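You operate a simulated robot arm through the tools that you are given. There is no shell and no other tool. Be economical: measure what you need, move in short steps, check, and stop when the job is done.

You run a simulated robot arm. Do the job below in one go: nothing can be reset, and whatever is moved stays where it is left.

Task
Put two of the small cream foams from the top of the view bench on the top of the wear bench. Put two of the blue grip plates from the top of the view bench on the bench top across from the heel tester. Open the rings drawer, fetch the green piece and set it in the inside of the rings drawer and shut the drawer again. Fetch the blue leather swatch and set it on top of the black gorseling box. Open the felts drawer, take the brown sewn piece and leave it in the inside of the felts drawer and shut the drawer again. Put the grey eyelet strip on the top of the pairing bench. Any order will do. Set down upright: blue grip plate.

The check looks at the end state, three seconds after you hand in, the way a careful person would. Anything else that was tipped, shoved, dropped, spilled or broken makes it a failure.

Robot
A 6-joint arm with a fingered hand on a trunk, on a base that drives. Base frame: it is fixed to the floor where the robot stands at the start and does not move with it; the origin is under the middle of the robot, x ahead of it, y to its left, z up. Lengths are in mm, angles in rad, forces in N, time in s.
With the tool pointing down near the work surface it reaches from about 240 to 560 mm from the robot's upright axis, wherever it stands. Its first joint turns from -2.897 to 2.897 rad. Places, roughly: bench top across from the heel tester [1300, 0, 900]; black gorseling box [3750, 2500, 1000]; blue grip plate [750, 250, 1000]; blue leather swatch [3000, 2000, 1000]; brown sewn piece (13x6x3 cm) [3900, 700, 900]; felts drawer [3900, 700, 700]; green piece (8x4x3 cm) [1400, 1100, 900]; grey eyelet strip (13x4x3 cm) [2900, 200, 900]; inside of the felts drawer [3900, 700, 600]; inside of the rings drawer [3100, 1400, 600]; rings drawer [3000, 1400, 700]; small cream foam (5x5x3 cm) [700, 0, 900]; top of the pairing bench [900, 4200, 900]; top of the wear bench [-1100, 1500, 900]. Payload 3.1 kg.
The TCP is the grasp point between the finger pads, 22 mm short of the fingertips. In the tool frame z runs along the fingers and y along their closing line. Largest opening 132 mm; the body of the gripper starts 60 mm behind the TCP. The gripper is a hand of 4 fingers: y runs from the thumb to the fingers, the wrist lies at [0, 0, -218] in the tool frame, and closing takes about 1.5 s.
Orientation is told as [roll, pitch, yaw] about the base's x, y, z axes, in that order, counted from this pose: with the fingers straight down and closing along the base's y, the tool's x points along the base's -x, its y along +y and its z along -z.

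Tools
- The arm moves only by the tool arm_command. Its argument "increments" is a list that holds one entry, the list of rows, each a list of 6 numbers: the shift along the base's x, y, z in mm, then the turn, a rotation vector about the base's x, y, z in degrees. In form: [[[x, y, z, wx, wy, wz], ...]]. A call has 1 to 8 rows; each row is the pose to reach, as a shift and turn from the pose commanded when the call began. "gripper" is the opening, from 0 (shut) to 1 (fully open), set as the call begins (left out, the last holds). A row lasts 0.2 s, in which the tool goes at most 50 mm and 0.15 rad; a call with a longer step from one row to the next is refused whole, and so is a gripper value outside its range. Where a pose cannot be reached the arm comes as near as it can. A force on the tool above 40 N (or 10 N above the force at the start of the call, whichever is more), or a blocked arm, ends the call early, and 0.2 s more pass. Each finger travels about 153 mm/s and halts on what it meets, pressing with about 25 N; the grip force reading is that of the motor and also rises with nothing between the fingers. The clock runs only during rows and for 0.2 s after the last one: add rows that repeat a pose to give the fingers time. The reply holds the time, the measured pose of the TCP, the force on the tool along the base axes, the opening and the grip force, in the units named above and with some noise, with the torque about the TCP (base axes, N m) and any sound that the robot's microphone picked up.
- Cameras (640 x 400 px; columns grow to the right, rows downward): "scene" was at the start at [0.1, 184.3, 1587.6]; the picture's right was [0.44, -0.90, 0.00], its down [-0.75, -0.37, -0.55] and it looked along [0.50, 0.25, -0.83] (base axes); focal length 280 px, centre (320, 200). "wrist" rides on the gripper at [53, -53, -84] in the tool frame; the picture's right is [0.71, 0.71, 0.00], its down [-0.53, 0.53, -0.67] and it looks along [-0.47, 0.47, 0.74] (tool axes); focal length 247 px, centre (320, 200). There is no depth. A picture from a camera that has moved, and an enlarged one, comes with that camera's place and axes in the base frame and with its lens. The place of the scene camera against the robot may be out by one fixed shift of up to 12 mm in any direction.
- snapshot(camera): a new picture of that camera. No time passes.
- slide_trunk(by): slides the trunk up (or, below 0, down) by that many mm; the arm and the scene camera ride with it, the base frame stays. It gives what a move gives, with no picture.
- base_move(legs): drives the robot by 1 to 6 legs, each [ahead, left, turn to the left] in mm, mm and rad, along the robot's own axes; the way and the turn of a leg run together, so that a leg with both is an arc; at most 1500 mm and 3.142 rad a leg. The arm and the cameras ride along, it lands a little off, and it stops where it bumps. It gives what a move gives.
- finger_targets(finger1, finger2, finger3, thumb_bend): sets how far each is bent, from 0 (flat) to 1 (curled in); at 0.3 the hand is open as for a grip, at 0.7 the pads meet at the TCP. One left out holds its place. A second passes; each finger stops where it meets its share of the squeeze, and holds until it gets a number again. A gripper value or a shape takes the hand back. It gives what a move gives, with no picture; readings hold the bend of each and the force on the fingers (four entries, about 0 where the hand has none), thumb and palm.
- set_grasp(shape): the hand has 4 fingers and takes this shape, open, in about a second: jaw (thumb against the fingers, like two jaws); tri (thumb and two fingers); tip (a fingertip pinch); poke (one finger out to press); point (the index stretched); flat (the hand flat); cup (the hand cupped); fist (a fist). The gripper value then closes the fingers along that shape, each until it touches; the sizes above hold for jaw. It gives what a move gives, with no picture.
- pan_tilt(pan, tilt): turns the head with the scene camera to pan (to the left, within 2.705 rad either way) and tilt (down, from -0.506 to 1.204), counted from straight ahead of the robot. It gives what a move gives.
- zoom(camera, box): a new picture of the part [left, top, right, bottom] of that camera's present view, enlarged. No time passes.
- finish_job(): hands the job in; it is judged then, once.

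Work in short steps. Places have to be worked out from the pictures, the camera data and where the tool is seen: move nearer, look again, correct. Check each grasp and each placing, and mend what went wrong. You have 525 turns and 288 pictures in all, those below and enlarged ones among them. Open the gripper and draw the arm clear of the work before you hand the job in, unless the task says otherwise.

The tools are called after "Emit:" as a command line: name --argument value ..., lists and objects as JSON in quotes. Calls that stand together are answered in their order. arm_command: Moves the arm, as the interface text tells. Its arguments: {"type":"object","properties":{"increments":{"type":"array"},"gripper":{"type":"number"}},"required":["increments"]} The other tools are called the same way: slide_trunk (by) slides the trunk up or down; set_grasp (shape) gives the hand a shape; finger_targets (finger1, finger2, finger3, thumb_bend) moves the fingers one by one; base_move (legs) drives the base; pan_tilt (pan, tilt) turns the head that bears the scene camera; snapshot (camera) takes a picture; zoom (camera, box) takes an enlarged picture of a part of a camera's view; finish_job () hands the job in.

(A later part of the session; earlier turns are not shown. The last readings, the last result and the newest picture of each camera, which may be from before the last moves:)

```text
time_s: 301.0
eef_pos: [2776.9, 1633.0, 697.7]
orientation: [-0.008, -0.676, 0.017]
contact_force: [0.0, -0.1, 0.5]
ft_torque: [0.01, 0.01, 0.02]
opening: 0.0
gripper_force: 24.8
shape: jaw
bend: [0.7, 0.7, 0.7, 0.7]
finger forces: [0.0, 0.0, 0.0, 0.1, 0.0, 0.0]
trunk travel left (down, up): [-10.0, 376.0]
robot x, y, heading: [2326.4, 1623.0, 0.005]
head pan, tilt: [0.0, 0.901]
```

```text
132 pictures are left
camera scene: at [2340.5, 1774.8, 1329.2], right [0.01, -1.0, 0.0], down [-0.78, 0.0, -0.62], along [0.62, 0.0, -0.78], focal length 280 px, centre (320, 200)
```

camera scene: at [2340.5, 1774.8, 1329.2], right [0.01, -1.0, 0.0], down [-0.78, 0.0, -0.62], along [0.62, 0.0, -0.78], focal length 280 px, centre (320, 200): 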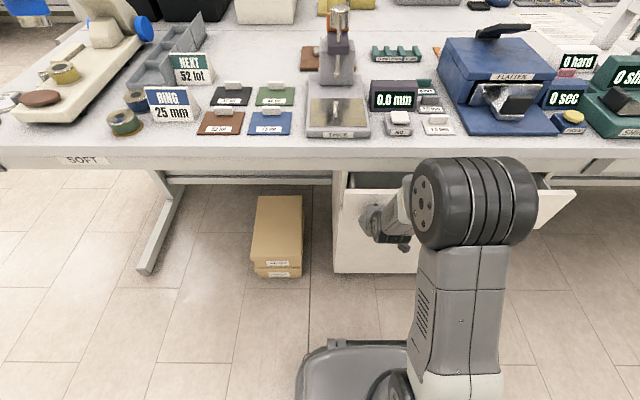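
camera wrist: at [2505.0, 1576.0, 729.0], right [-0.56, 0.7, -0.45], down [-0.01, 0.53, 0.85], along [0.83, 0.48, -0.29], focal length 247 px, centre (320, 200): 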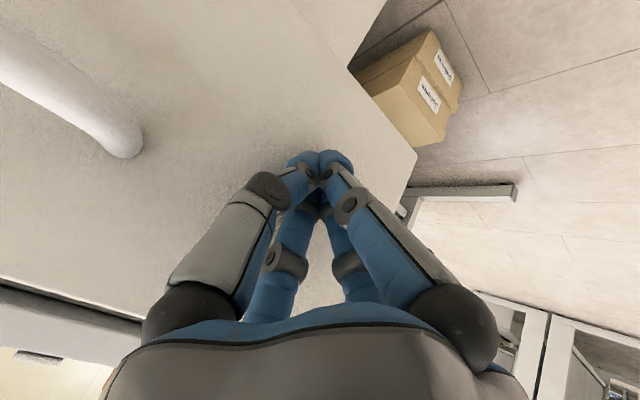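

It is closing freely. I push 45 mm more with the base, then the rest with the arm.

Emit:
base_move --legs '[[40, 0, 0]]'

Emit:
arm_command --increments '[[[10, 0, 0, 0, 0, 0], [20, 0, 0, 0, 0, 0], [30, 0, 0, 0, 0, 0], [40, 0, 0, 0, 0, 0], [48, 0, 0, 0, 0, 0], [55, 0, 0, 0, 0, 0]]]'

Emit:
snapshot --camera "scene"

Emit:
snapshot --camera "wrist"

```text
time_s: 301.9
eef_pos: [2817.9, 1632.5, 697.5]
orientation: [-0.008, -0.678, 0.015]
contact_force: [0.2, 0.0, 0.3]
ft_torque: [-0.03, 0.0, 0.02]
opening: 0.1
gripper_force: 24.6
shape: jaw
bend: [0.7, 0.7, 0.7, 0.7]
finger forces: [0.0, 0.1, 0.0, 0.0, 0.0, 0.0]
trunk travel left (down, up): [-10.0, 376.0]
robot x, y, heading: [2368.1, 1621.9, 0.009]
head pan, tilt: [0.0, 0.901]
```

```text
time_s: 303.1
eef_pos: [2856.2, 1632.5, 691.8]
orientation: [-0.008, -0.655, 0.015]
contact_force: [-16.7, 0.0, 1.6]
ft_torque: [0.0, 0.22, 0.01]
opening: 0.0
gripper_force: 24.4
shape: jaw
bend: [0.7, 0.7, 0.7, 0.7]
finger forces: [0.1, 0.1, 0.0, 0.0, 0.0, 0.0]
trunk travel left (down, up): [-10.0, 376.0]
robot x, y, heading: [2366.0, 1622.6, 0.002]
head pan, tilt: [0.0, 0.901]
stopped in row 6: the force on the tool passed its limit at 47 N (the readings are from after the stop); the commanded pose is now the measured one
```

```text
131 pictures are left
camera scene: at [2377.2, 1775.0, 1329.2], right [0.0, -1.0, 0.0], down [-0.78, 0.0, -0.62], along [0.62, 0.0, -0.78], focal length 280 px, centre (320, 200)
```

scene: 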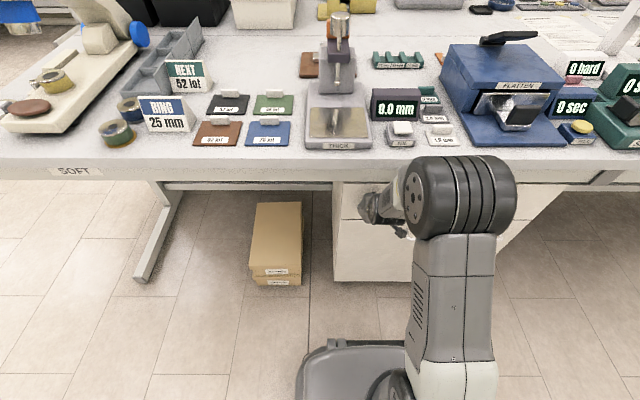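

```text
130 pictures are left
camera wrist: at [2762.9, 1576.2, 726.5], right [-0.57, 0.7, -0.44], down [0.0, 0.53, 0.85], along [0.82, 0.48, -0.3], focal length 247 px, centre (320, 200)
```

wrist: 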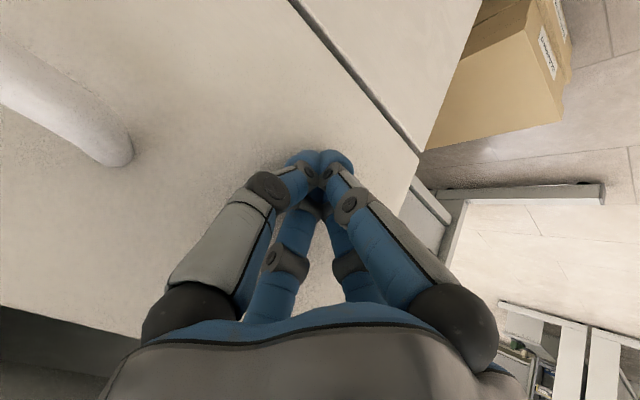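

The drawer is shut (47 N stop, faces flush). I back off, straighten, raise the trunk and shift to the blue swatch at about (2922,1895).

Emit:
arm_command --increments '[[[-30, 0, 0, 0, 0, 0], [-70, 0, 10, 0, 0, 0], [-110, 0, 30, 0, 6, 0], [-140, 0, 60, 0, 12, 0], [-150, 0, 90, 0, 18, 0], [-150, 0, 120, 0, 24, 0], [-150, 0, 150, 0, 31, 0], [-150, 0, 180, 0, 37.5, 0]]]'

Emit:
slide_trunk --by 260

Emit:
set_grasp --shape "tip"

Emit:
base_move --legs '[[0, 270, 0], [40, 0, 0]]'

Emit:
snapshot --camera "scene"

Emit:
snapshot --camera "wrist"

```text
time_s: 304.9
eef_pos: [2709.6, 1631.2, 874.2]
orientation: [0.001, -0.008, 0.009]
contact_force: [-0.1, -0.3, 0.5]
ft_torque: [0.01, 0.0, 0.01]
opening: 0.0
gripper_force: 24.6
shape: jaw
bend: [0.7, 0.7, 0.7, 0.7]
finger forces: [0.0, 0.1, 0.1, 0.1, 0.0, 0.0]
trunk travel left (down, up): [-10.0, 376.0]
robot x, y, heading: [2369.9, 1619.4, 0.002]
head pan, tilt: [0.0, 0.901]
```

```text
time_s: 307.6
eef_pos: [2710.1, 1631.2, 1132.4]
orientation: [0.003, -0.008, 0.011]
contact_force: [0.7, 0.1, 0.1]
ft_torque: [-0.01, 0.02, 0.01]
opening: 0.2
gripper_force: 25.5
shape: jaw
bend: [0.7, 0.7, 0.7, 0.7]
finger forces: [0.1, 0.1, 0.0, 0.1, 0.0, 0.0]
trunk travel left (down, up): [-270.0, 116.0]
robot x, y, heading: [2370.0, 1622.1, 0.003]
head pan, tilt: [0.0, 0.901]
```

```text
time_s: 308.5
eef_pos: [2710.4, 1630.2, 1133.2]
orientation: [0.001, -0.009, 0.012]
contact_force: [0.1, -0.5, -0.8]
ft_torque: [0.02, -0.01, 0.0]
opening: 131.8
gripper_force: 0.1
shape: tip
bend: [0.11, 0.3, 0.11, 0.3]
finger forces: [0.1, 0.1, 0.1, 0.0, 0.1, 0.0]
trunk travel left (down, up): [-270.0, 116.0]
robot x, y, heading: [2367.6, 1622.8, 0.007]
head pan, tilt: [0.0, 0.901]
```

```text
time_s: 310.9
eef_pos: [2750.8, 1900.8, 1132.2]
orientation: [0.003, -0.008, 0.011]
contact_force: [0.3, 0.2, -0.2]
ft_torque: [-0.02, 0.04, -0.03]
opening: 132.1
gripper_force: 0.1
shape: tip
bend: [0.11, 0.3, 0.11, 0.3]
finger forces: [0.0, 0.0, 0.0, 0.0, 0.1, 0.0]
trunk travel left (down, up): [-270.0, 116.0]
robot x, y, heading: [2405.7, 1893.4, 0.002]
head pan, tilt: [0.0, 0.901]
```

```text
129 pictures are left
camera scene: at [2420.6, 2045.6, 1588.5], right [0.0, -1.0, 0.0], down [-0.78, 0.0, -0.62], along [0.62, 0.0, -0.78], focal length 280 px, centre (320, 200)
```

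scene: 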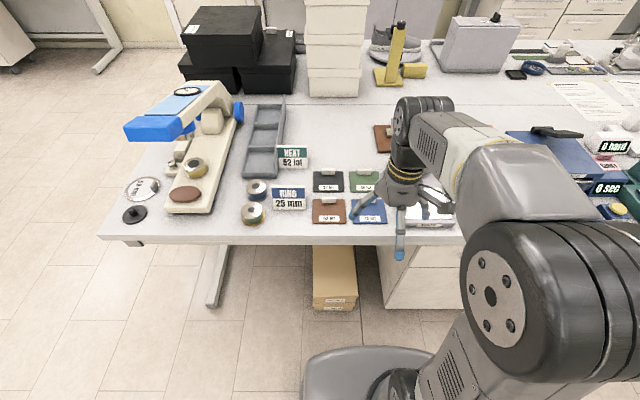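

```text
128 pictures are left
camera wrist: at [2697.2, 1845.5, 1215.7], right [-0.71, 0.7, 0.0], down [0.52, 0.53, 0.67], along [0.47, 0.48, -0.74], focal length 247 px, centre (320, 200)
```

wrist: 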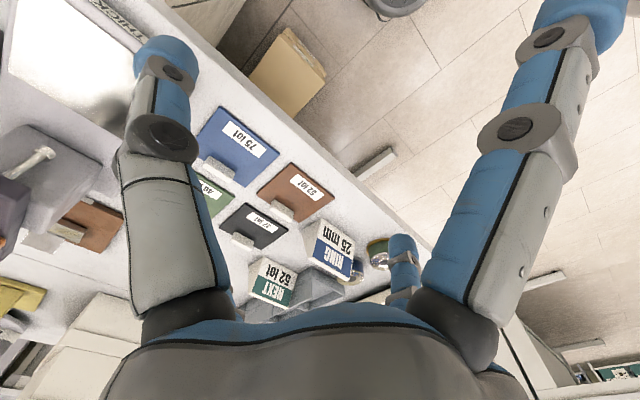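

I zoom on the blue swatch in both views.

Emit:
zoom --camera "wrist" --box '[180, 90, 340, 220]'

Emit:
zoom --camera "scene" --box '[290, 150, 450, 250]'

```text
3.08 times, centred on (260, 155) of wrist
camera zoom: at [2697.2, 1845.5, 1215.7], right [-0.71, 0.7, 0.0], down [0.52, 0.53, 0.67], along [0.47, 0.48, -0.74], focal length 760 px, centre (505, 338)
```

zoom: 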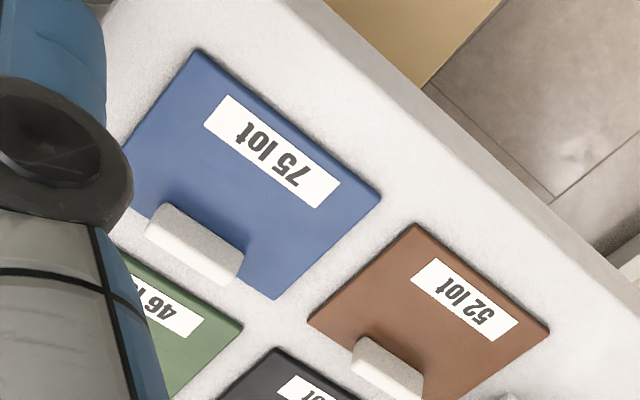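

```text
4.00 times, centred on (370, 200) of scene
camera zoom: at [2420.6, 2045.6, 1588.5], right [0.0, -1.0, 0.0], down [-0.78, 0.0, -0.62], along [0.62, 0.0, -0.78], focal length 1119 px, centre (120, 200)
```

zoom: 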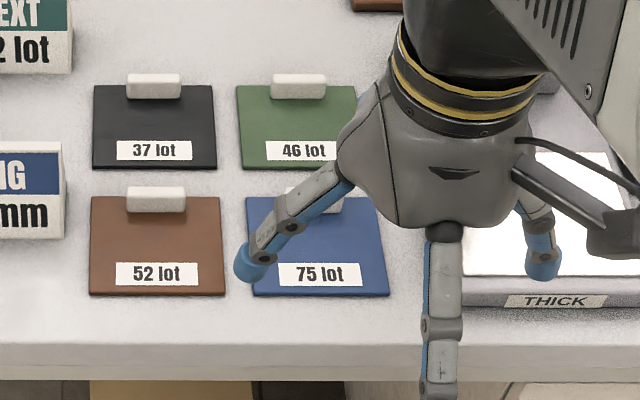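

Tab ≈(2948,1893), long along y. I drive 70 mm closer and move above it with a half-open pinch.

Emit:
base_move --legs '[[70, 0, 0]]'

Emit:
arm_command --increments '[[[40, -2, -10, 0, 0.5, 0], [80, -5, -40, 0, 0.5, -0.7], [115, -8, -80, 0, 0.5, -0.7], [127, -8, -120, 0, 0.5, -0.7], [127, -8, -147, 0, 0.5, -0.7], [127, -8, -147, 0, 0.5, -0.7]]]' --gripper 0.5

Emit:
snapshot --camera "wrist"

```text
time_s: 311.9
eef_pos: [2821.7, 1900.5, 1132.4]
orientation: [0.001, -0.005, 0.011]
contact_force: [0.3, -0.2, -0.6]
ft_torque: [0.0, 0.03, -0.06]
opening: 132.0
gripper_force: 0.0
shape: tip
bend: [0.11, 0.3, 0.11, 0.3]
finger forces: [0.1, 0.0, 0.1, 0.0, 0.0, 0.0]
trunk travel left (down, up): [-270.0, 116.0]
robot x, y, heading: [2475.4, 1890.5, 0.003]
head pan, tilt: [0.0, 0.901]
```

```text
refused: row 3 steps farther than a row can; nothing moved
```

```text
125 pictures are left
camera wrist: at [2767.8, 1845.5, 1215.6], right [-0.71, 0.7, 0.0], down [0.52, 0.53, 0.67], along [0.47, 0.48, -0.74], focal length 247 px, centre (320, 200)
```

wrist: 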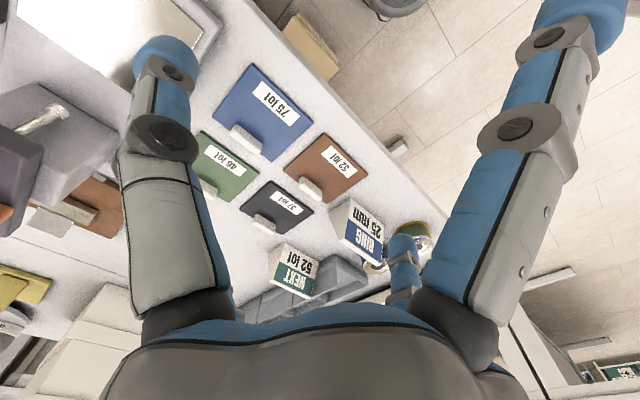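

Emit:
arm_command --increments '[[[40, -2, -10, 0, 0, 0], [80, -5, -35, 0, 0, -0.5], [110, -8, -70, 0, 0, -0.5], [127, -8, -110, 0, 0, -0.5], [127, -8, -147, 0, 0, -0.5], [127, -8, -147, 0, 0, -0.5]]]' --gripper 0.5

Emit:
snapshot --camera "wrist"

```text
time_s: 313.3
eef_pos: [2945.6, 1894.7, 984.7]
orientation: [0.002, -0.01, 0.002]
contact_force: [0.0, 1.0, 0.1]
ft_torque: [0.02, -0.01, 0.04]
opening: 66.7
gripper_force: 0.2
shape: tip
bend: [0.11, 0.36, 0.11, 0.7]
finger forces: [0.1, 0.1, 0.0, 0.0, 0.0, 0.0]
trunk travel left (down, up): [-270.0, 116.0]
robot x, y, heading: [2475.9, 1897.5, 0.004]
head pan, tilt: [0.0, 0.901]
```

```text
124 pictures are left
camera wrist: at [2891.8, 1839.5, 1068.0], right [-0.71, 0.71, 0.0], down [0.52, 0.53, 0.67], along [0.48, 0.47, -0.74], focal length 247 px, centre (320, 200)
```

wrist: 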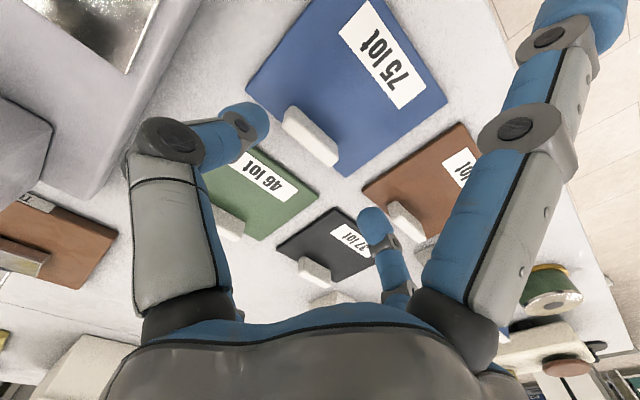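

The tab is at (2951,1889.5). I correct, lower to z≈935 and close.

Emit:
arm_command --increments '[[[5, -5, -20, 0, 0, 0], [5, -5, -38, 0, 0, 0], [5, -5, -49, 0, 0, 0], [5, -5, -49, 0, 0, 0]]]'

Emit:
snapshot --camera "wrist"

Emit:
arm_command --increments '[[[0, 0, 0, 0, 0, 0], [0, 0, 0, 0, 0, 0], [0, 0, 0, 0, 0, 0], [0, 0, 0, 0, 0, 0], [0, 0, 0, 0, 0, 0]]]' --gripper 0

Emit:
snapshot --camera "wrist"

```text
time_s: 314.3
eef_pos: [2951.1, 1888.4, 936.5]
orientation: [0.001, -0.009, 0.003]
contact_force: [0.7, -0.4, 0.7]
ft_torque: [0.0, 0.03, 0.02]
opening: 66.4
gripper_force: 0.2
shape: tip
bend: [0.11, 0.36, 0.11, 0.7]
finger forces: [0.0, 0.1, 0.0, 0.0, 0.0, 0.1]
trunk travel left (down, up): [-270.0, 116.0]
robot x, y, heading: [2477.1, 1892.1, 0.004]
head pan, tilt: [0.0, 0.901]
```

```text
123 pictures are left
camera wrist: at [2897.4, 1833.6, 1019.4], right [-0.71, 0.71, -0.01], down [0.52, 0.53, 0.67], along [0.48, 0.47, -0.74], focal length 247 px, centre (320, 200)
```

wrist: 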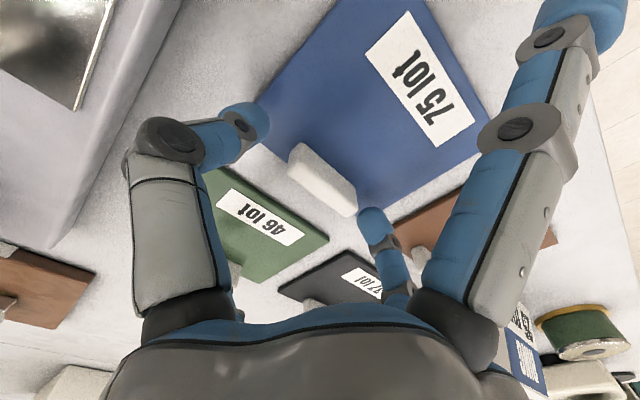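

```text
time_s: 315.5
eef_pos: [2951.5, 1889.0, 936.3]
orientation: [0.0, -0.009, 0.002]
contact_force: [0.0, -0.6, 0.2]
ft_torque: [0.0, 0.02, 0.0]
opening: 39.1
gripper_force: 24.7
shape: tip
bend: [0.27, 0.79, 0.27, 0.7]
finger forces: [0.0, 22.5, 0.1, 0.0, 22.5, 0.0]
trunk travel left (down, up): [-270.0, 116.0]
robot x, y, heading: [2477.0, 1893.2, 0.002]
head pan, tilt: [0.0, 0.901]
```

```text
122 pictures are left
camera wrist: at [2897.4, 1833.5, 1019.5], right [-0.71, 0.71, -0.01], down [0.52, 0.53, 0.67], along [0.48, 0.47, -0.74], focal length 247 px, centre (320, 200)
```

wrist: 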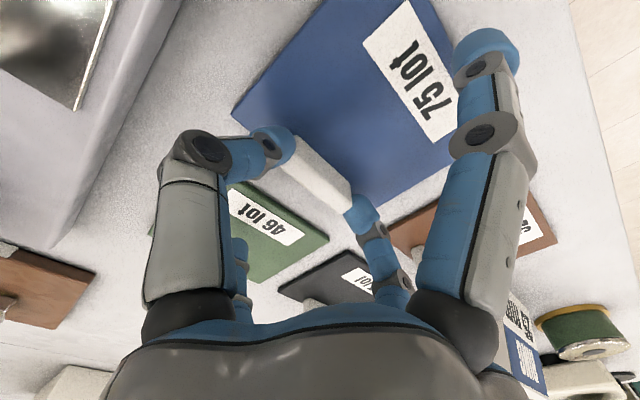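

Held (22.5 N). I lift, draw back, and zoom on the black boxes.

Emit:
arm_command --increments '[[[0, 0, 20, 0, 0, 0], [0, 0, 60, 0, 0, 0], [0, 0, 105, 0, 0, 0], [-30, 0, 145, 0, 0, 0], [-70, 0, 175, 0, 0, 0], [-115, 0, 195, 0, 0, 0], [-150, 0, 205, 0, 0, 0]]]'

Emit:
pan_tilt --pan 0.4 --tilt 0.5

Emit:
snapshot --camera "scene"

Emit:
zoom --camera "scene" --box '[220, 60, 400, 190]'

```text
time_s: 317.1
eef_pos: [2801.2, 1891.3, 1141.4]
orientation: [0.002, -0.011, 0.003]
contact_force: [0.0, -0.4, 0.0]
ft_torque: [0.01, 0.02, -0.01]
opening: 38.9
gripper_force: 25.3
shape: tip
bend: [0.27, 0.79, 0.27, 0.7]
finger forces: [0.0, 22.6, 0.1, 0.0, 22.5, 0.1]
trunk travel left (down, up): [-270.0, 116.0]
robot x, y, heading: [2477.4, 1894.0, 0.006]
head pan, tilt: [0.0, 0.901]
```

```text
time_s: 318.0
eef_pos: [2803.3, 1887.9, 1142.1]
orientation: [0.002, -0.009, 0.003]
contact_force: [0.5, 0.3, -0.1]
ft_torque: [0.02, -0.01, 0.04]
opening: 39.3
gripper_force: 25.3
shape: tip
bend: [0.27, 0.79, 0.27, 0.7]
finger forces: [0.1, 22.4, 0.1, 0.0, 22.4, 0.0]
trunk travel left (down, up): [-270.0, 116.0]
robot x, y, heading: [2475.1, 1893.1, 0.007]
head pan, tilt: [0.4, 0.499]
```

```text
121 pictures are left
camera scene: at [2496.8, 2080.9, 1622.4], right [0.39, -0.92, 0.0], down [-0.44, -0.19, -0.88], along [0.81, 0.34, -0.48], focal length 280 px, centre (320, 200)
```

scene: 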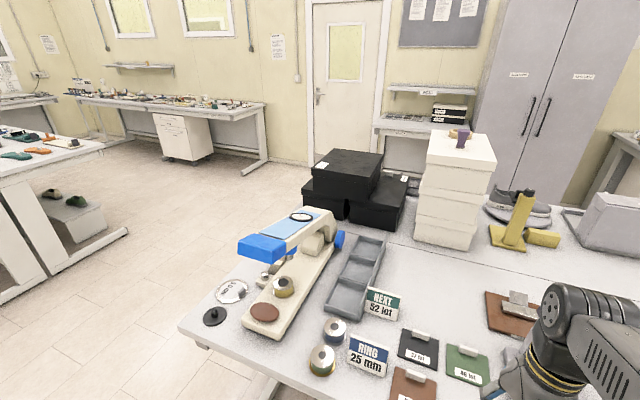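

```text
3.08 times, centred on (310, 125) of scene
camera zoom: at [2496.8, 2080.9, 1622.4], right [0.39, -0.92, 0.0], down [-0.44, -0.19, -0.88], along [0.81, 0.34, -0.48], focal length 861 px, centre (351, 431)
```

zoom: 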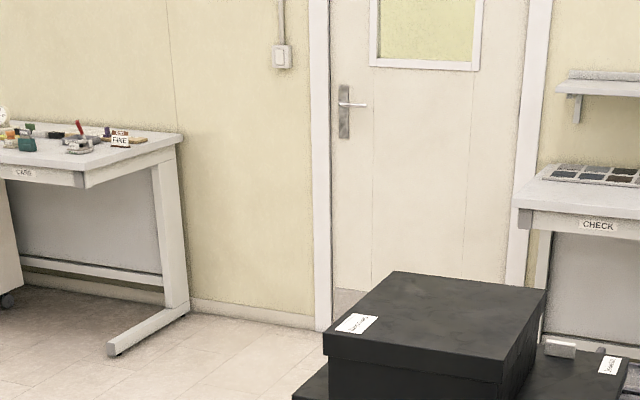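

There are several black boxes with labels; I zoom harder to read them.

Emit:
zoom --camera "scene" --box '[305, 145, 365, 185]'

Emit:
zoom --camera "scene" --box '[370, 155, 430, 195]'

```text
10.00 times, centred on (335, 165) of scene
camera zoom: at [2496.8, 2080.9, 1622.4], right [0.39, -0.92, 0.0], down [-0.44, -0.19, -0.88], along [0.81, 0.34, -0.48], focal length 2798 px, centre (170, 550)
```

zoom: 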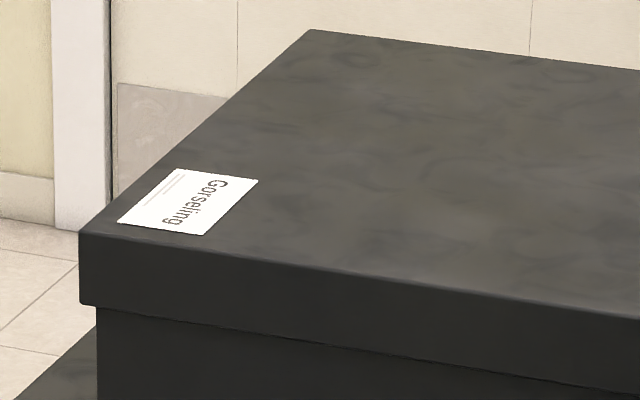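

```text
10.00 times, centred on (400, 175) of scene
camera zoom: at [2496.8, 2080.9, 1622.4], right [0.39, -0.92, 0.0], down [-0.44, -0.19, -0.88], along [0.81, 0.34, -0.48], focal length 2798 px, centre (-480, 450)
```

zoom: 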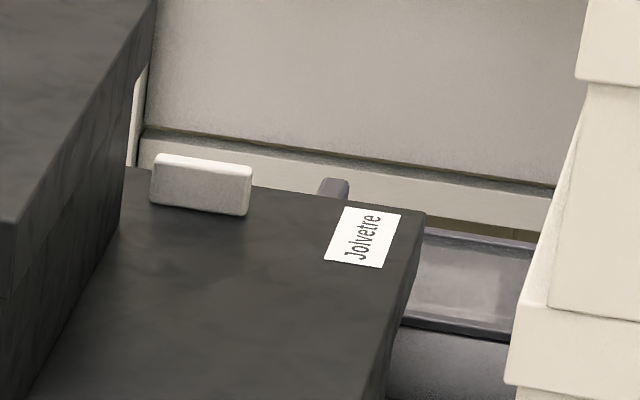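

The top box is "Gorseling". I drive round the left end of the bench to face -y at x≈3750.

Emit:
base_move --legs '[[-200, 0, 0], [0, 1220, 0], [1270, 0, 0], [0, 0, -1.57]]'

Emit:
pan_tilt --pan 0.0 --tilt 0.6

Emit:
snapshot --camera "scene"

```text
time_s: 335.2
eef_pos: [3539.2, 2793.8, 1141.4]
orientation: [0.002, -0.009, -1.56]
contact_force: [-0.2, 0.0, -0.7]
ft_torque: [0.0, 0.02, 0.0]
opening: 39.1
gripper_force: 25.0
shape: tip
bend: [0.27, 0.79, 0.27, 0.7]
finger forces: [0.1, 22.6, 0.0, 0.0, 22.6, 0.0]
trunk travel left (down, up): [-270.0, 116.0]
robot x, y, heading: [3536.9, 3119.2, -1.558]
head pan, tilt: [0.4, 0.499]
```

```text
time_s: 336.0
eef_pos: [3539.4, 2794.5, 1141.9]
orientation: [0.003, -0.009, -1.561]
contact_force: [0.2, -1.0, -0.8]
ft_torque: [-0.02, 0.02, -0.04]
opening: 39.2
gripper_force: 24.7
shape: tip
bend: [0.27, 0.79, 0.27, 0.7]
finger forces: [0.1, 22.6, 0.1, 0.1, 22.6, 0.0]
trunk travel left (down, up): [-270.0, 116.0]
robot x, y, heading: [3539.6, 3122.3, -1.563]
head pan, tilt: [0.0, 0.6]
```

```text
117 pictures are left
camera scene: at [3684.4, 3099.4, 1613.4], right [-1.0, -0.01, 0.0], down [-0.01, 0.56, -0.83], along [0.01, -0.83, -0.56], focal length 280 px, centre (320, 200)
```

scene: 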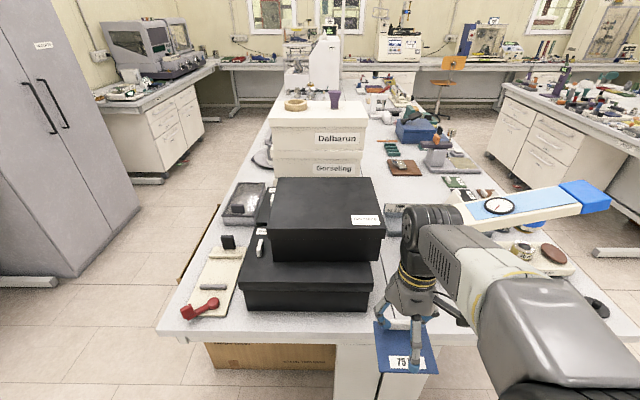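

The Gorseling box top is at z≈1163, x 3524–3814, y 2303–2537. I raise trunk and arm, then approach.

Emit:
slide_trunk --by 110

Emit:
arm_command --increments '[[[0, 0, 25, 0, 0, 0], [0, 0, 45, 0, 0, 0]]]'

Emit:
base_move --legs '[[0, 128, 0], [190, 0, 0]]'

Emit:
snapshot --camera "scene"

Emit:
snapshot --camera "wrist"

```text
time_s: 337.5
eef_pos: [3539.6, 2794.6, 1253.1]
orientation: [0.002, -0.009, -1.559]
contact_force: [-1.4, -0.9, 0.0]
ft_torque: [0.0, -0.02, 0.01]
opening: 38.9
gripper_force: 25.2
shape: tip
bend: [0.27, 0.79, 0.27, 0.7]
finger forces: [0.0, 22.6, 0.0, 0.1, 22.6, 0.0]
trunk travel left (down, up): [-380.0, 6.0]
robot x, y, heading: [3540.3, 3120.1, -1.558]
head pan, tilt: [0.0, 0.6]
```

```text
time_s: 338.1
eef_pos: [3539.1, 2795.1, 1298.5]
orientation: [0.003, -0.006, -1.561]
contact_force: [-0.4, 0.1, -0.3]
ft_torque: [-0.01, 0.01, -0.01]
opening: 39.0
gripper_force: 24.5
shape: tip
bend: [0.27, 0.79, 0.27, 0.7]
finger forces: [0.0, 22.6, 0.0, 0.1, 22.6, 0.0]
trunk travel left (down, up): [-380.0, 6.0]
robot x, y, heading: [3539.9, 3121.2, -1.555]
head pan, tilt: [0.0, 0.6]
```

```text
time_s: 340.5
eef_pos: [3672.5, 2609.0, 1298.6]
orientation: [0.003, -0.009, -1.557]
contact_force: [-0.4, -0.2, 0.0]
ft_torque: [-0.01, 0.01, 0.01]
opening: 39.2
gripper_force: 25.3
shape: tip
bend: [0.27, 0.79, 0.27, 0.7]
finger forces: [0.1, 22.6, 0.0, 0.0, 22.5, 0.0]
trunk travel left (down, up): [-380.0, 6.0]
robot x, y, heading: [3671.0, 2936.8, -1.558]
head pan, tilt: [0.0, 0.6]
```

```text
116 pictures are left
camera scene: at [3817.1, 2914.3, 1723.8], right [-1.0, -0.02, 0.0], down [-0.01, 0.57, -0.82], along [0.01, -0.82, -0.57], focal length 280 px, centre (320, 200)
```

scene: 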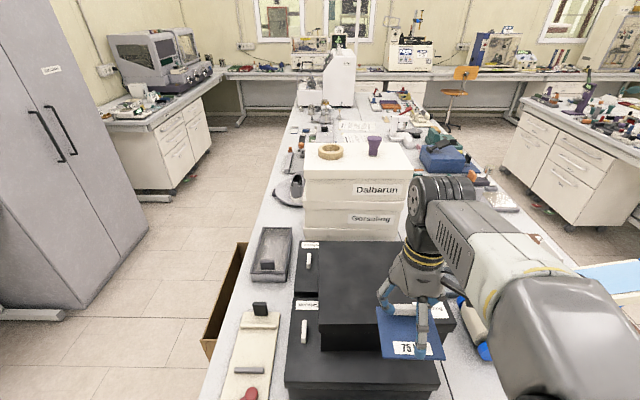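

```text
115 pictures are left
camera wrist: at [3618.3, 2660.7, 1381.9], right [0.7, 0.72, 0.0], down [0.53, -0.51, 0.67], along [0.48, -0.47, -0.74], focal length 247 px, centre (320, 200)
```

wrist: 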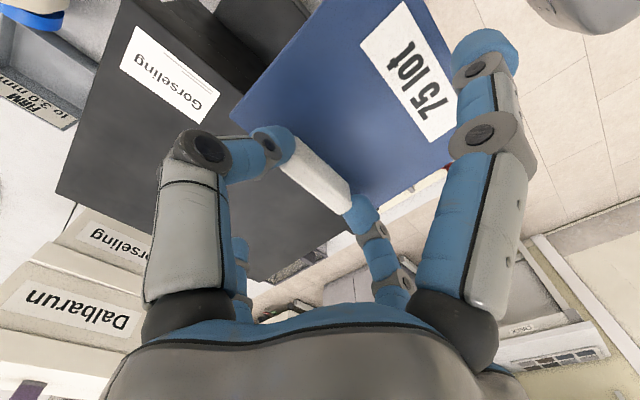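

Box top confirmed x 3530–3825, y 2310–2540. I extend over it to (3680,2415) and lower.

Emit:
arm_command --increments '[[[2, -45, 0, 0, 0, 0], [4, -90, 0, 0, 0, 0], [6, -135, 0, 0, 0, 0], [8, -175, 0, 0, 0, 0], [8, -195, -25, 0, 0, 0], [8, -195, -55, 0, 0, 0], [8, -195, -75, 0, 0, 0], [8, -195, -75, 0, 0, 0]]]'

Emit:
snapshot --camera "wrist"

Emit:
snapshot --camera "scene"

```text
time_s: 342.3
eef_pos: [3680.5, 2416.2, 1263.2]
orientation: [0.003, -0.007, -1.557]
contact_force: [-0.1, -0.7, -0.4]
ft_torque: [-0.01, 0.02, -0.01]
opening: 38.9
gripper_force: 25.1
shape: tip
bend: [0.27, 0.79, 0.27, 0.7]
finger forces: [0.0, 22.5, 0.0, 0.0, 22.6, 0.0]
out of reach, approached as far as the arm can: row 5, 6, 7, 8
trunk travel left (down, up): [-380.0, 6.0]
robot x, y, heading: [3673.2, 2935.9, -1.556]
head pan, tilt: [0.0, 0.6]
```

```text
114 pictures are left
camera wrist: at [3626.7, 2467.8, 1346.0], right [0.7, 0.72, 0.0], down [0.53, -0.51, 0.67], along [0.48, -0.47, -0.74], focal length 247 px, centre (320, 200)
```

wrist: 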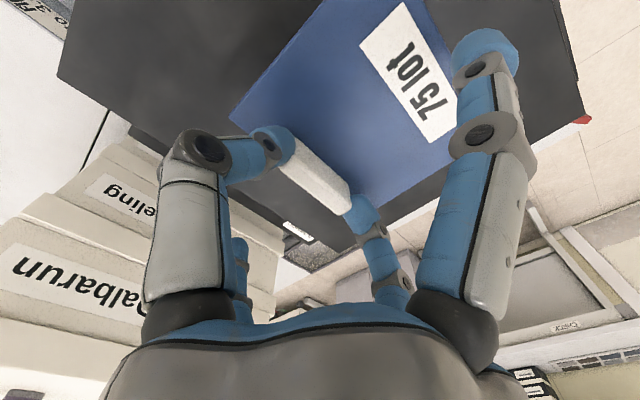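

```text
113 pictures are left
camera scene: at [3816.8, 2914.8, 1723.8], right [-1.0, -0.02, 0.0], down [-0.01, 0.56, -0.82], along [0.01, -0.82, -0.57], focal length 280 px, centre (320, 200)
```

scene: 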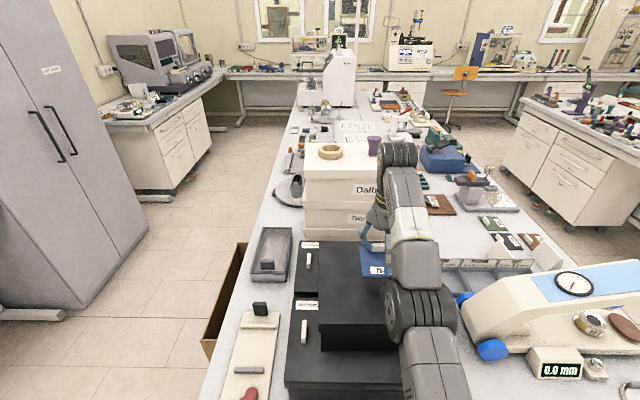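

The arm is at its reach limit here; I'll lower with the trunk instead.

Emit:
slide_trunk --by -50

Emit:
zoom --camera "scene" --box '[280, 180, 460, 330]'

Emit:
snapshot --camera "wrist"

```text
time_s: 343.2
eef_pos: [3680.6, 2415.8, 1212.7]
orientation: [0.0, -0.007, -1.557]
contact_force: [0.2, -0.3, 0.7]
ft_torque: [-0.02, 0.0, -0.01]
opening: 38.9
gripper_force: 24.5
shape: tip
bend: [0.27, 0.79, 0.27, 0.7]
finger forces: [0.0, 22.6, 0.1, 0.1, 22.6, 0.0]
trunk travel left (down, up): [-330.0, 56.0]
robot x, y, heading: [3671.7, 2937.1, -1.553]
head pan, tilt: [0.0, 0.6]
```

```text
2.67 times, centred on (370, 255) of scene
camera zoom: at [3816.8, 2914.9, 1673.4], right [-1.0, -0.02, 0.0], down [-0.01, 0.56, -0.83], along [0.01, -0.82, -0.56], focal length 746 px, centre (187, 53)
```

zoom: 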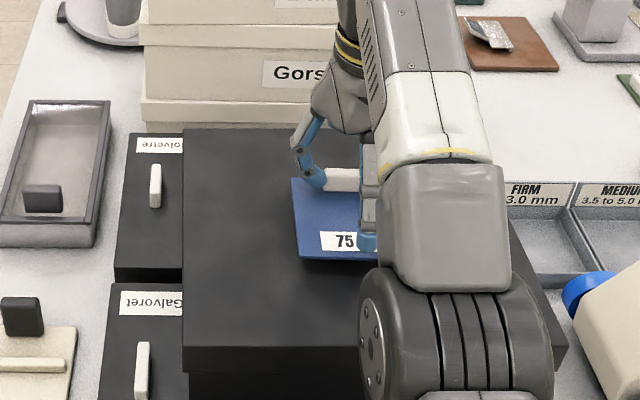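

```text
111 pictures are left
camera wrist: at [3626.7, 2467.8, 1295.8], right [0.7, 0.72, 0.0], down [0.53, -0.51, 0.67], along [0.48, -0.47, -0.74], focal length 247 px, centre (320, 200)
```

wrist: 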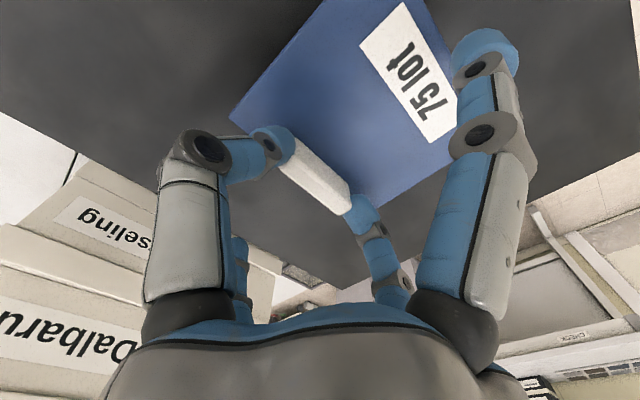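

Centred over the box top. I lower in small trunk steps until contact.

Emit:
slide_trunk --by -10

Emit:
slide_trunk --by -5

```text
time_s: 343.8
eef_pos: [3680.8, 2416.3, 1202.9]
orientation: [0.0, -0.007, -1.557]
contact_force: [-0.1, 0.3, 0.1]
ft_torque: [0.02, 0.04, -0.05]
opening: 39.0
gripper_force: 25.0
shape: tip
bend: [0.27, 0.79, 0.27, 0.7]
finger forces: [0.0, 22.6, 0.1, 0.1, 22.6, 0.1]
trunk travel left (down, up): [-320.0, 66.0]
robot x, y, heading: [3669.9, 2936.0, -1.556]
head pan, tilt: [0.0, 0.6]
```

```text
time_s: 344.3
eef_pos: [3682.0, 2416.6, 1196.8]
orientation: [0.002, -0.008, -1.557]
contact_force: [-0.1, -0.1, -1.0]
ft_torque: [0.0, -0.02, -0.01]
opening: 39.2
gripper_force: 24.5
shape: tip
bend: [0.27, 0.79, 0.27, 0.7]
finger forces: [0.1, 22.6, 0.0, 0.0, 22.6, 0.1]
trunk travel left (down, up): [-315.0, 71.0]
robot x, y, heading: [3674.0, 2937.3, -1.554]
head pan, tilt: [0.0, 0.6]
```

Emit:
slide_trunk --by -6

Emit:
snapshot --camera "wrist"

```text
time_s: 344.9
eef_pos: [3681.3, 2416.2, 1192.1]
orientation: [0.002, -0.009, -1.557]
contact_force: [0.3, -1.6, 5.5]
ft_torque: [-0.03, 0.03, -0.01]
opening: 39.4
gripper_force: 25.0
shape: tip
bend: [0.27, 0.79, 0.27, 0.7]
finger forces: [0.1, 24.1, 0.1, 0.0, 24.0, 0.0]
trunk travel left (down, up): [-309.0, 77.0]
robot x, y, heading: [3673.2, 2940.0, -1.558]
head pan, tilt: [0.0, 0.6]
```

```text
110 pictures are left
camera wrist: at [3626.7, 2468.2, 1275.5], right [0.7, 0.72, -0.01], down [0.53, -0.51, 0.67], along [0.48, -0.47, -0.74], focal length 247 px, centre (320, 200)
```

wrist: 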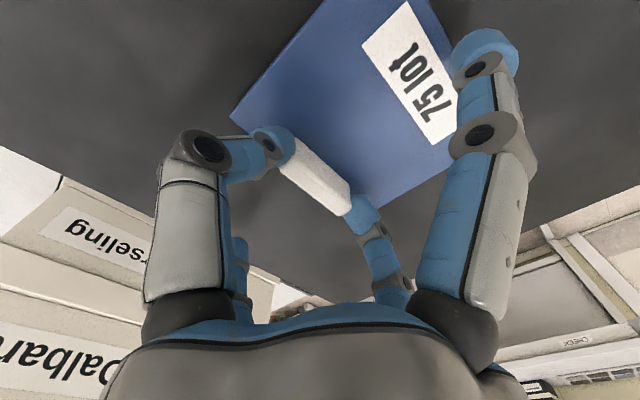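

Contact (5.5 N). I open and raise the trunk, then draw back.

Emit:
arm_command --increments '[[[0, 0, 0, 0, 0, 0], [0, 0, 0, 0, 0, 0], [0, 0, 0, 0, 0, 0], [0, 0, 0, 0, 0, 0], [0, 0, 0, 0, 0, 0]]]' --gripper 0.5

Emit:
slide_trunk --by 75

Emit:
arm_command --increments '[[[0, 20, 10, 0, 0, 0], [0, 60, 20, 0, 0, 0], [0, 105, 20, 0, 0, 0], [0, 150, 20, 0, 0, 0], [0, 195, 20, 0, 0, 0]]]'

Emit:
snapshot --camera "scene"

```text
time_s: 346.1
eef_pos: [3681.7, 2415.9, 1191.5]
orientation: [0.002, -0.006, -1.557]
contact_force: [0.2, 0.6, 0.7]
ft_torque: [0.0, -0.01, 0.0]
opening: 65.2
gripper_force: 0.0
shape: tip
bend: [0.11, 0.36, 0.11, 0.7]
finger forces: [0.1, 0.0, 0.1, 0.0, 0.0, 0.0]
trunk travel left (down, up): [-309.0, 77.0]
robot x, y, heading: [3666.6, 2933.7, -1.553]
head pan, tilt: [0.0, 0.6]
```

```text
time_s: 347.2
eef_pos: [3680.6, 2416.3, 1267.3]
orientation: [0.001, -0.006, -1.555]
contact_force: [-0.1, 0.4, -1.6]
ft_torque: [-0.03, 0.03, 0.02]
opening: 65.2
gripper_force: 0.0
shape: tip
bend: [0.11, 0.36, 0.11, 0.7]
finger forces: [0.1, 0.0, 0.0, 0.0, 0.0, 0.0]
trunk travel left (down, up): [-384.0, 2.0]
robot x, y, heading: [3674.4, 2934.1, -1.557]
head pan, tilt: [0.0, 0.6]
```

```text
time_s: 348.4
eef_pos: [3673.1, 2427.1, 1293.8]
orientation: [0.0, -0.007, -1.558]
contact_force: [-0.2, 0.1, 0.0]
ft_torque: [0.02, 0.02, 0.01]
opening: 65.6
gripper_force: 0.1
shape: tip
bend: [0.11, 0.36, 0.11, 0.7]
finger forces: [0.0, 0.1, 0.0, 0.0, 0.0, 0.1]
out of reach, approached as far as the arm can: row 1, 2, 3, 4, 5
trunk travel left (down, up): [-384.0, 2.0]
robot x, y, heading: [3669.7, 2938.1, -1.549]
head pan, tilt: [0.0, 0.6]
```

```text
109 pictures are left
camera scene: at [3816.1, 2914.8, 1727.7], right [-1.0, -0.02, 0.0], down [-0.01, 0.56, -0.83], along [0.01, -0.82, -0.57], focal length 280 px, centre (320, 200)
```

scene: 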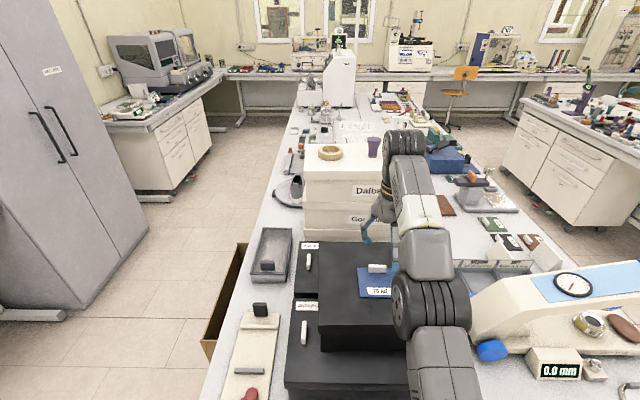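

The swatch lies on the Gorseling box. I back the base away and bring the arm in.

Emit:
base_move --legs '[[-300, 0, 0]]'

Emit:
arm_command --increments '[[[0, 20, -20, 0, 0, 0], [0, 50, -40, 0, 0, 0], [0, 90, -50, 0, 0, 0], [0, 130, -60, 0, 0, 0], [0, 170, -70, 0, 0, 0]]]'

Emit:
zoom --camera "scene" --box '[220, 100, 460, 250]'

```text
time_s: 350.4
eef_pos: [3672.0, 2721.1, 1294.8]
orientation: [0.001, -0.007, -1.557]
contact_force: [0.3, 0.8, -0.7]
ft_torque: [0.0, 0.04, 0.02]
opening: 65.6
gripper_force: 0.0
shape: tip
bend: [0.11, 0.36, 0.11, 0.7]
finger forces: [0.0, 0.0, 0.0, 0.0, 0.0, 0.0]
trunk travel left (down, up): [-384.0, 2.0]
robot x, y, heading: [3666.8, 3227.2, -1.556]
head pan, tilt: [0.0, 0.6]
```

```text
time_s: 351.6
eef_pos: [3671.1, 2720.0, 1287.8]
orientation: [0.002, -0.007, -1.555]
contact_force: [0.7, 0.1, 0.1]
ft_torque: [0.01, -0.01, 0.02]
opening: 65.6
gripper_force: 0.1
shape: tip
bend: [0.11, 0.36, 0.11, 0.7]
finger forces: [0.0, 0.0, 0.0, 0.0, 0.0, 0.1]
out of reach, approached as far as the arm can: row 1, 2, 3, 4, 5
trunk travel left (down, up): [-384.0, 2.0]
robot x, y, heading: [3668.0, 3233.3, -1.559]
head pan, tilt: [0.0, 0.6]
```

```text
2.67 times, centred on (340, 175) of scene
camera zoom: at [3812.2, 3209.8, 1727.6], right [-1.0, -0.02, 0.0], down [-0.01, 0.56, -0.83], along [0.01, -0.82, -0.56], focal length 746 px, centre (267, 267)
```

zoom: 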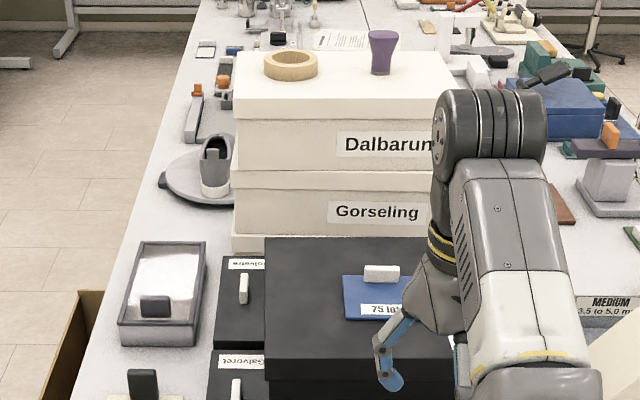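

The swatch rests well on the box. The arm is in an awkward extended configuration; I try other directions to free it.

Emit:
arm_command --increments '[[[0, 0, -20, 0, 0, 0], [0, 0, -50, 0, 0, 0]]]'

Emit:
arm_command --increments '[[[20, 20, 0, 0, 0, 0], [40, 40, 0, 0, 0, 0]]]'

```text
time_s: 352.2
eef_pos: [3670.6, 2720.8, 1283.2]
orientation: [0.004, -0.001, -1.556]
contact_force: [-1.2, 0.1, -0.3]
ft_torque: [-0.02, 0.0, -0.04]
opening: 65.5
gripper_force: 0.1
shape: tip
bend: [0.11, 0.36, 0.11, 0.7]
finger forces: [0.1, 0.1, 0.0, 0.1, 0.0, 0.1]
out of reach, approached as far as the arm can: row 1, 2
trunk travel left (down, up): [-384.0, 2.0]
robot x, y, heading: [3669.1, 3232.0, -1.556]
head pan, tilt: [0.0, 0.6]
```

```text
time_s: 352.8
eef_pos: [3719.1, 2724.2, 1285.4]
orientation: [0.001, -0.006, -1.556]
contact_force: [-0.1, 0.1, 0.8]
ft_torque: [0.02, 0.02, -0.01]
opening: 65.7
gripper_force: 0.1
shape: tip
bend: [0.11, 0.36, 0.11, 0.7]
finger forces: [0.1, 0.0, 0.0, 0.0, 0.1, 0.0]
out of reach, approached as far as the arm can: row 1, 2
trunk travel left (down, up): [-384.0, 2.0]
robot x, y, heading: [3665.8, 3228.1, -1.555]
head pan, tilt: [0.0, 0.6]
```

I try rising first, then retracting (the way it came).

Emit:
arm_command --increments '[[[-10, 0, 20, 0, 0, 0], [-20, 0, 45, 0, 0, 0], [-20, 20, 60, 0, 0, 0], [-20, 50, 60, 0, 0, 0], [-20, 90, 60, 0, 0, 0]]]'

```text
time_s: 354.0
eef_pos: [3695.0, 2816.9, 1347.1]
orientation: [0.002, -0.012, -1.558]
contact_force: [0.1, 0.7, 0.1]
ft_torque: [-0.02, 0.02, 0.03]
opening: 65.6
gripper_force: 0.2
shape: tip
bend: [0.11, 0.36, 0.11, 0.7]
finger forces: [0.1, 0.0, 0.0, 0.1, 0.1, 0.0]
out of reach, approached as far as the arm can: row 1, 2, 3
trunk travel left (down, up): [-384.0, 2.0]
robot x, y, heading: [3667.1, 3229.8, -1.558]
head pan, tilt: [0.0, 0.6]
```

Free again. I retract the arm and drive round to the far (+x) side of bench 2, where the felts drawer should be at y≈700.

Emit:
arm_command --increments '[[[0, 30, -20, 0, 0, 0], [0, 60, -50, 0, 0, 0], [0, 80, -90, 0, 0, 0], [0, 90, -130, 0, 0, 0]]]'

Emit:
slide_trunk --by -110

Emit:
base_move --legs '[[0, 970, 0], [1300, 0, 0]]'

Emit:
pan_tilt --pan -0.4 --tilt 0.6

Emit:
snapshot --camera "scene"

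```text
time_s: 355.0
eef_pos: [3694.2, 2905.7, 1215.3]
orientation: [0.001, -0.008, -1.555]
contact_force: [0.6, -0.7, 0.5]
ft_torque: [-0.03, -0.01, -0.01]
opening: 65.7
gripper_force: 0.0
shape: tip
bend: [0.11, 0.36, 0.11, 0.7]
finger forces: [0.0, 0.0, 0.1, 0.0, 0.1, 0.0]
trunk travel left (down, up): [-384.0, 2.0]
robot x, y, heading: [3668.0, 3228.0, -1.556]
head pan, tilt: [0.0, 0.6]
```

```text
time_s: 356.4
eef_pos: [3694.2, 2904.6, 1105.8]
orientation: [0.003, -0.006, -1.557]
contact_force: [0.1, 0.2, 0.7]
ft_torque: [0.0, 0.01, 0.03]
opening: 65.4
gripper_force: 0.0
shape: tip
bend: [0.11, 0.36, 0.11, 0.7]
finger forces: [0.1, 0.0, 0.0, 0.1, 0.0, 0.1]
trunk travel left (down, up): [-274.0, 112.0]
robot x, y, heading: [3671.0, 3231.9, -1.555]
head pan, tilt: [0.0, 0.6]
```

```text
time_s: 367.5
eef_pos: [4706.2, 1640.6, 1106.0]
orientation: [0.002, -0.008, -1.519]
contact_force: [-0.3, 0.1, -0.4]
ft_torque: [0.0, 0.0, 0.04]
opening: 65.7
gripper_force: 0.0
shape: tip
bend: [0.11, 0.36, 0.11, 0.7]
finger forces: [0.0, 0.0, 0.0, 0.0, 0.0, 0.0]
trunk travel left (down, up): [-274.0, 112.0]
robot x, y, heading: [4666.7, 1963.3, -1.516]
head pan, tilt: [0.0, 0.6]
```

```text
time_s: 368.4
eef_pos: [4706.2, 1638.9, 1105.1]
orientation: [0.001, -0.007, -1.521]
contact_force: [0.7, 0.1, -0.7]
ft_torque: [-0.02, -0.01, 0.01]
opening: 65.5
gripper_force: 0.0
shape: tip
bend: [0.11, 0.36, 0.11, 0.7]
finger forces: [0.0, 0.1, 0.1, 0.1, 0.0, 0.1]
trunk travel left (down, up): [-274.0, 112.0]
robot x, y, heading: [4664.9, 1963.2, -1.522]
head pan, tilt: [-0.4, 0.6]
```

```text
107 pictures are left
camera scene: at [4778.6, 1953.6, 1617.4], right [-0.94, 0.34, 0.0], down [0.19, 0.53, -0.83], along [-0.28, -0.78, -0.56], focal length 280 px, centre (320, 200)
```

scene: 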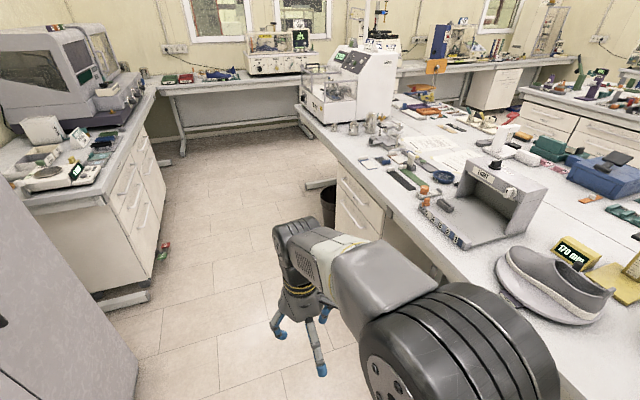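

The aisle is clear and the drawer unit is on this side. I drive on and turn to face -x at y≈720.

Emit:
base_move --legs '[[0, 0, -0.05], [1240, 0, 0], [0, 0, -1.57]]'

Emit:
pan_tilt --pan 0.0 --tilt 0.7

Emit:
snapshot --camera "scene"

```text
time_s: 378.9
eef_pos: [4345.8, 703.5, 1104.6]
orientation: [0.002, -0.007, 3.131]
contact_force: [0.6, -1.2, 0.5]
ft_torque: [-0.01, -0.01, -0.05]
opening: 65.5
gripper_force: 0.1
shape: tip
bend: [0.11, 0.36, 0.11, 0.7]
finger forces: [0.1, 0.1, 0.0, 0.1, 0.0, 0.0]
trunk travel left (down, up): [-274.0, 112.0]
robot x, y, heading: [4668.1, 718.8, 3.131]
head pan, tilt: [-0.4, 0.6]
```

```text
time_s: 379.8
eef_pos: [4345.6, 702.8, 1105.0]
orientation: [0.0, -0.006, 3.13]
contact_force: [-0.5, 0.1, -0.5]
ft_torque: [0.02, 0.0, 0.0]
opening: 65.8
gripper_force: 0.1
shape: tip
bend: [0.11, 0.36, 0.11, 0.7]
finger forces: [0.0, 0.0, 0.0, 0.1, 0.0, 0.0]
trunk travel left (down, up): [-274.0, 112.0]
robot x, y, heading: [4672.4, 719.3, 3.139]
head pan, tilt: [0.0, 0.7]
```

```text
106 pictures are left
camera scene: at [4642.2, 579.4, 1608.8], right [0.01, 1.0, 0.0], down [0.64, -0.01, -0.77], along [-0.77, 0.01, -0.64], focal length 280 px, centre (320, 200)
```

scene: 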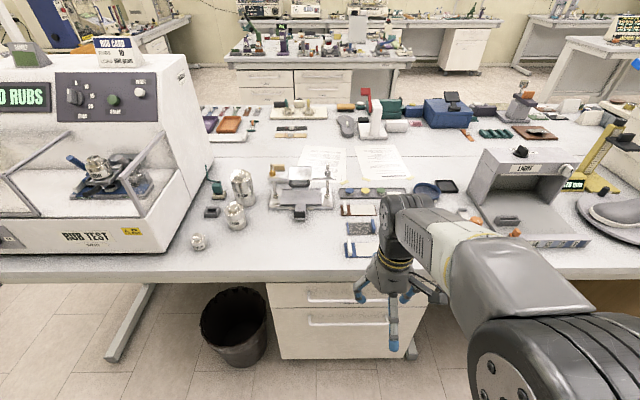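

I zoom on the drawer unit and the small items above it.

Emit:
zoom --camera "scene" --box '[250, 260, 430, 370]'

Emit:
zoom --camera "scene" --box '[320, 170, 450, 265]'

Emit:
snapshot --camera "wrist"

```text
3.56 times, centred on (340, 315) of scene
camera zoom: at [4642.2, 579.4, 1608.8], right [0.01, 1.0, 0.0], down [0.64, -0.01, -0.77], along [-0.77, 0.01, -0.64], focal length 995 px, centre (249, -209)
```

zoom: 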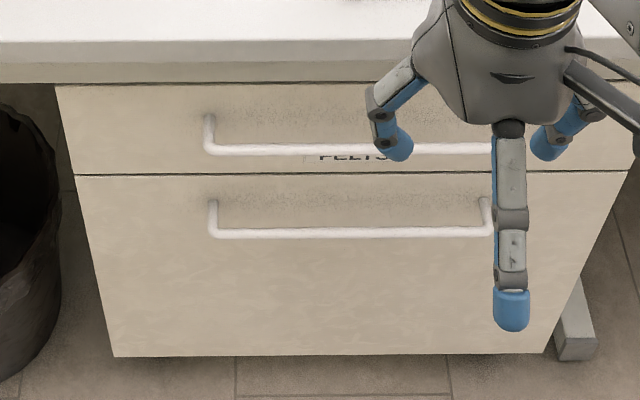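

```text
4.21 times, centred on (385, 218) of scene
camera zoom: at [4642.2, 579.4, 1608.8], right [0.01, 1.0, 0.0], down [0.64, -0.01, -0.77], along [-0.77, 0.01, -0.64], focal length 1178 px, centre (46, 126)
```

zoom: 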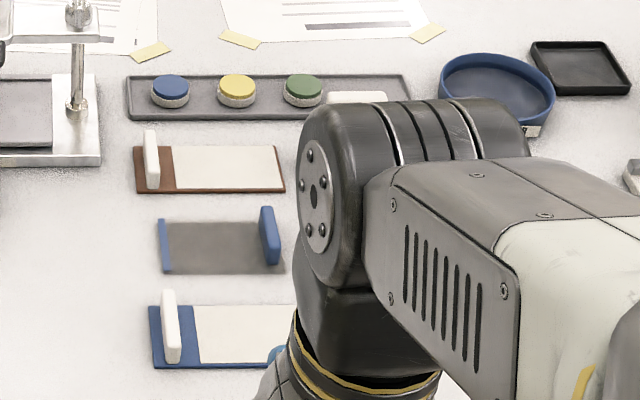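

```text
103 pictures are left
camera wrist: at [4400.2, 753.6, 1189.0], right [0.7, -0.71, 0.0], down [-0.53, -0.52, 0.67], along [-0.48, -0.47, -0.74], focal length 247 px, centre (320, 200)
```

wrist: 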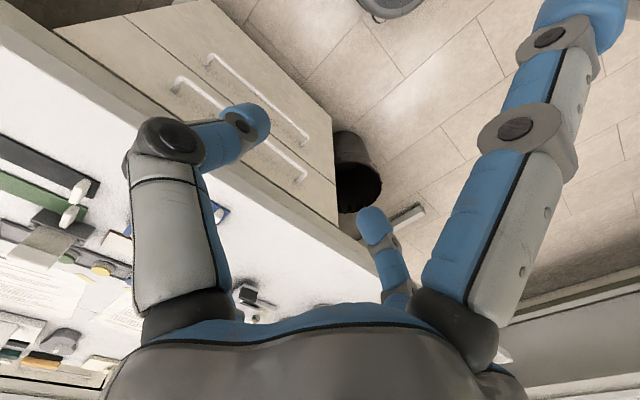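

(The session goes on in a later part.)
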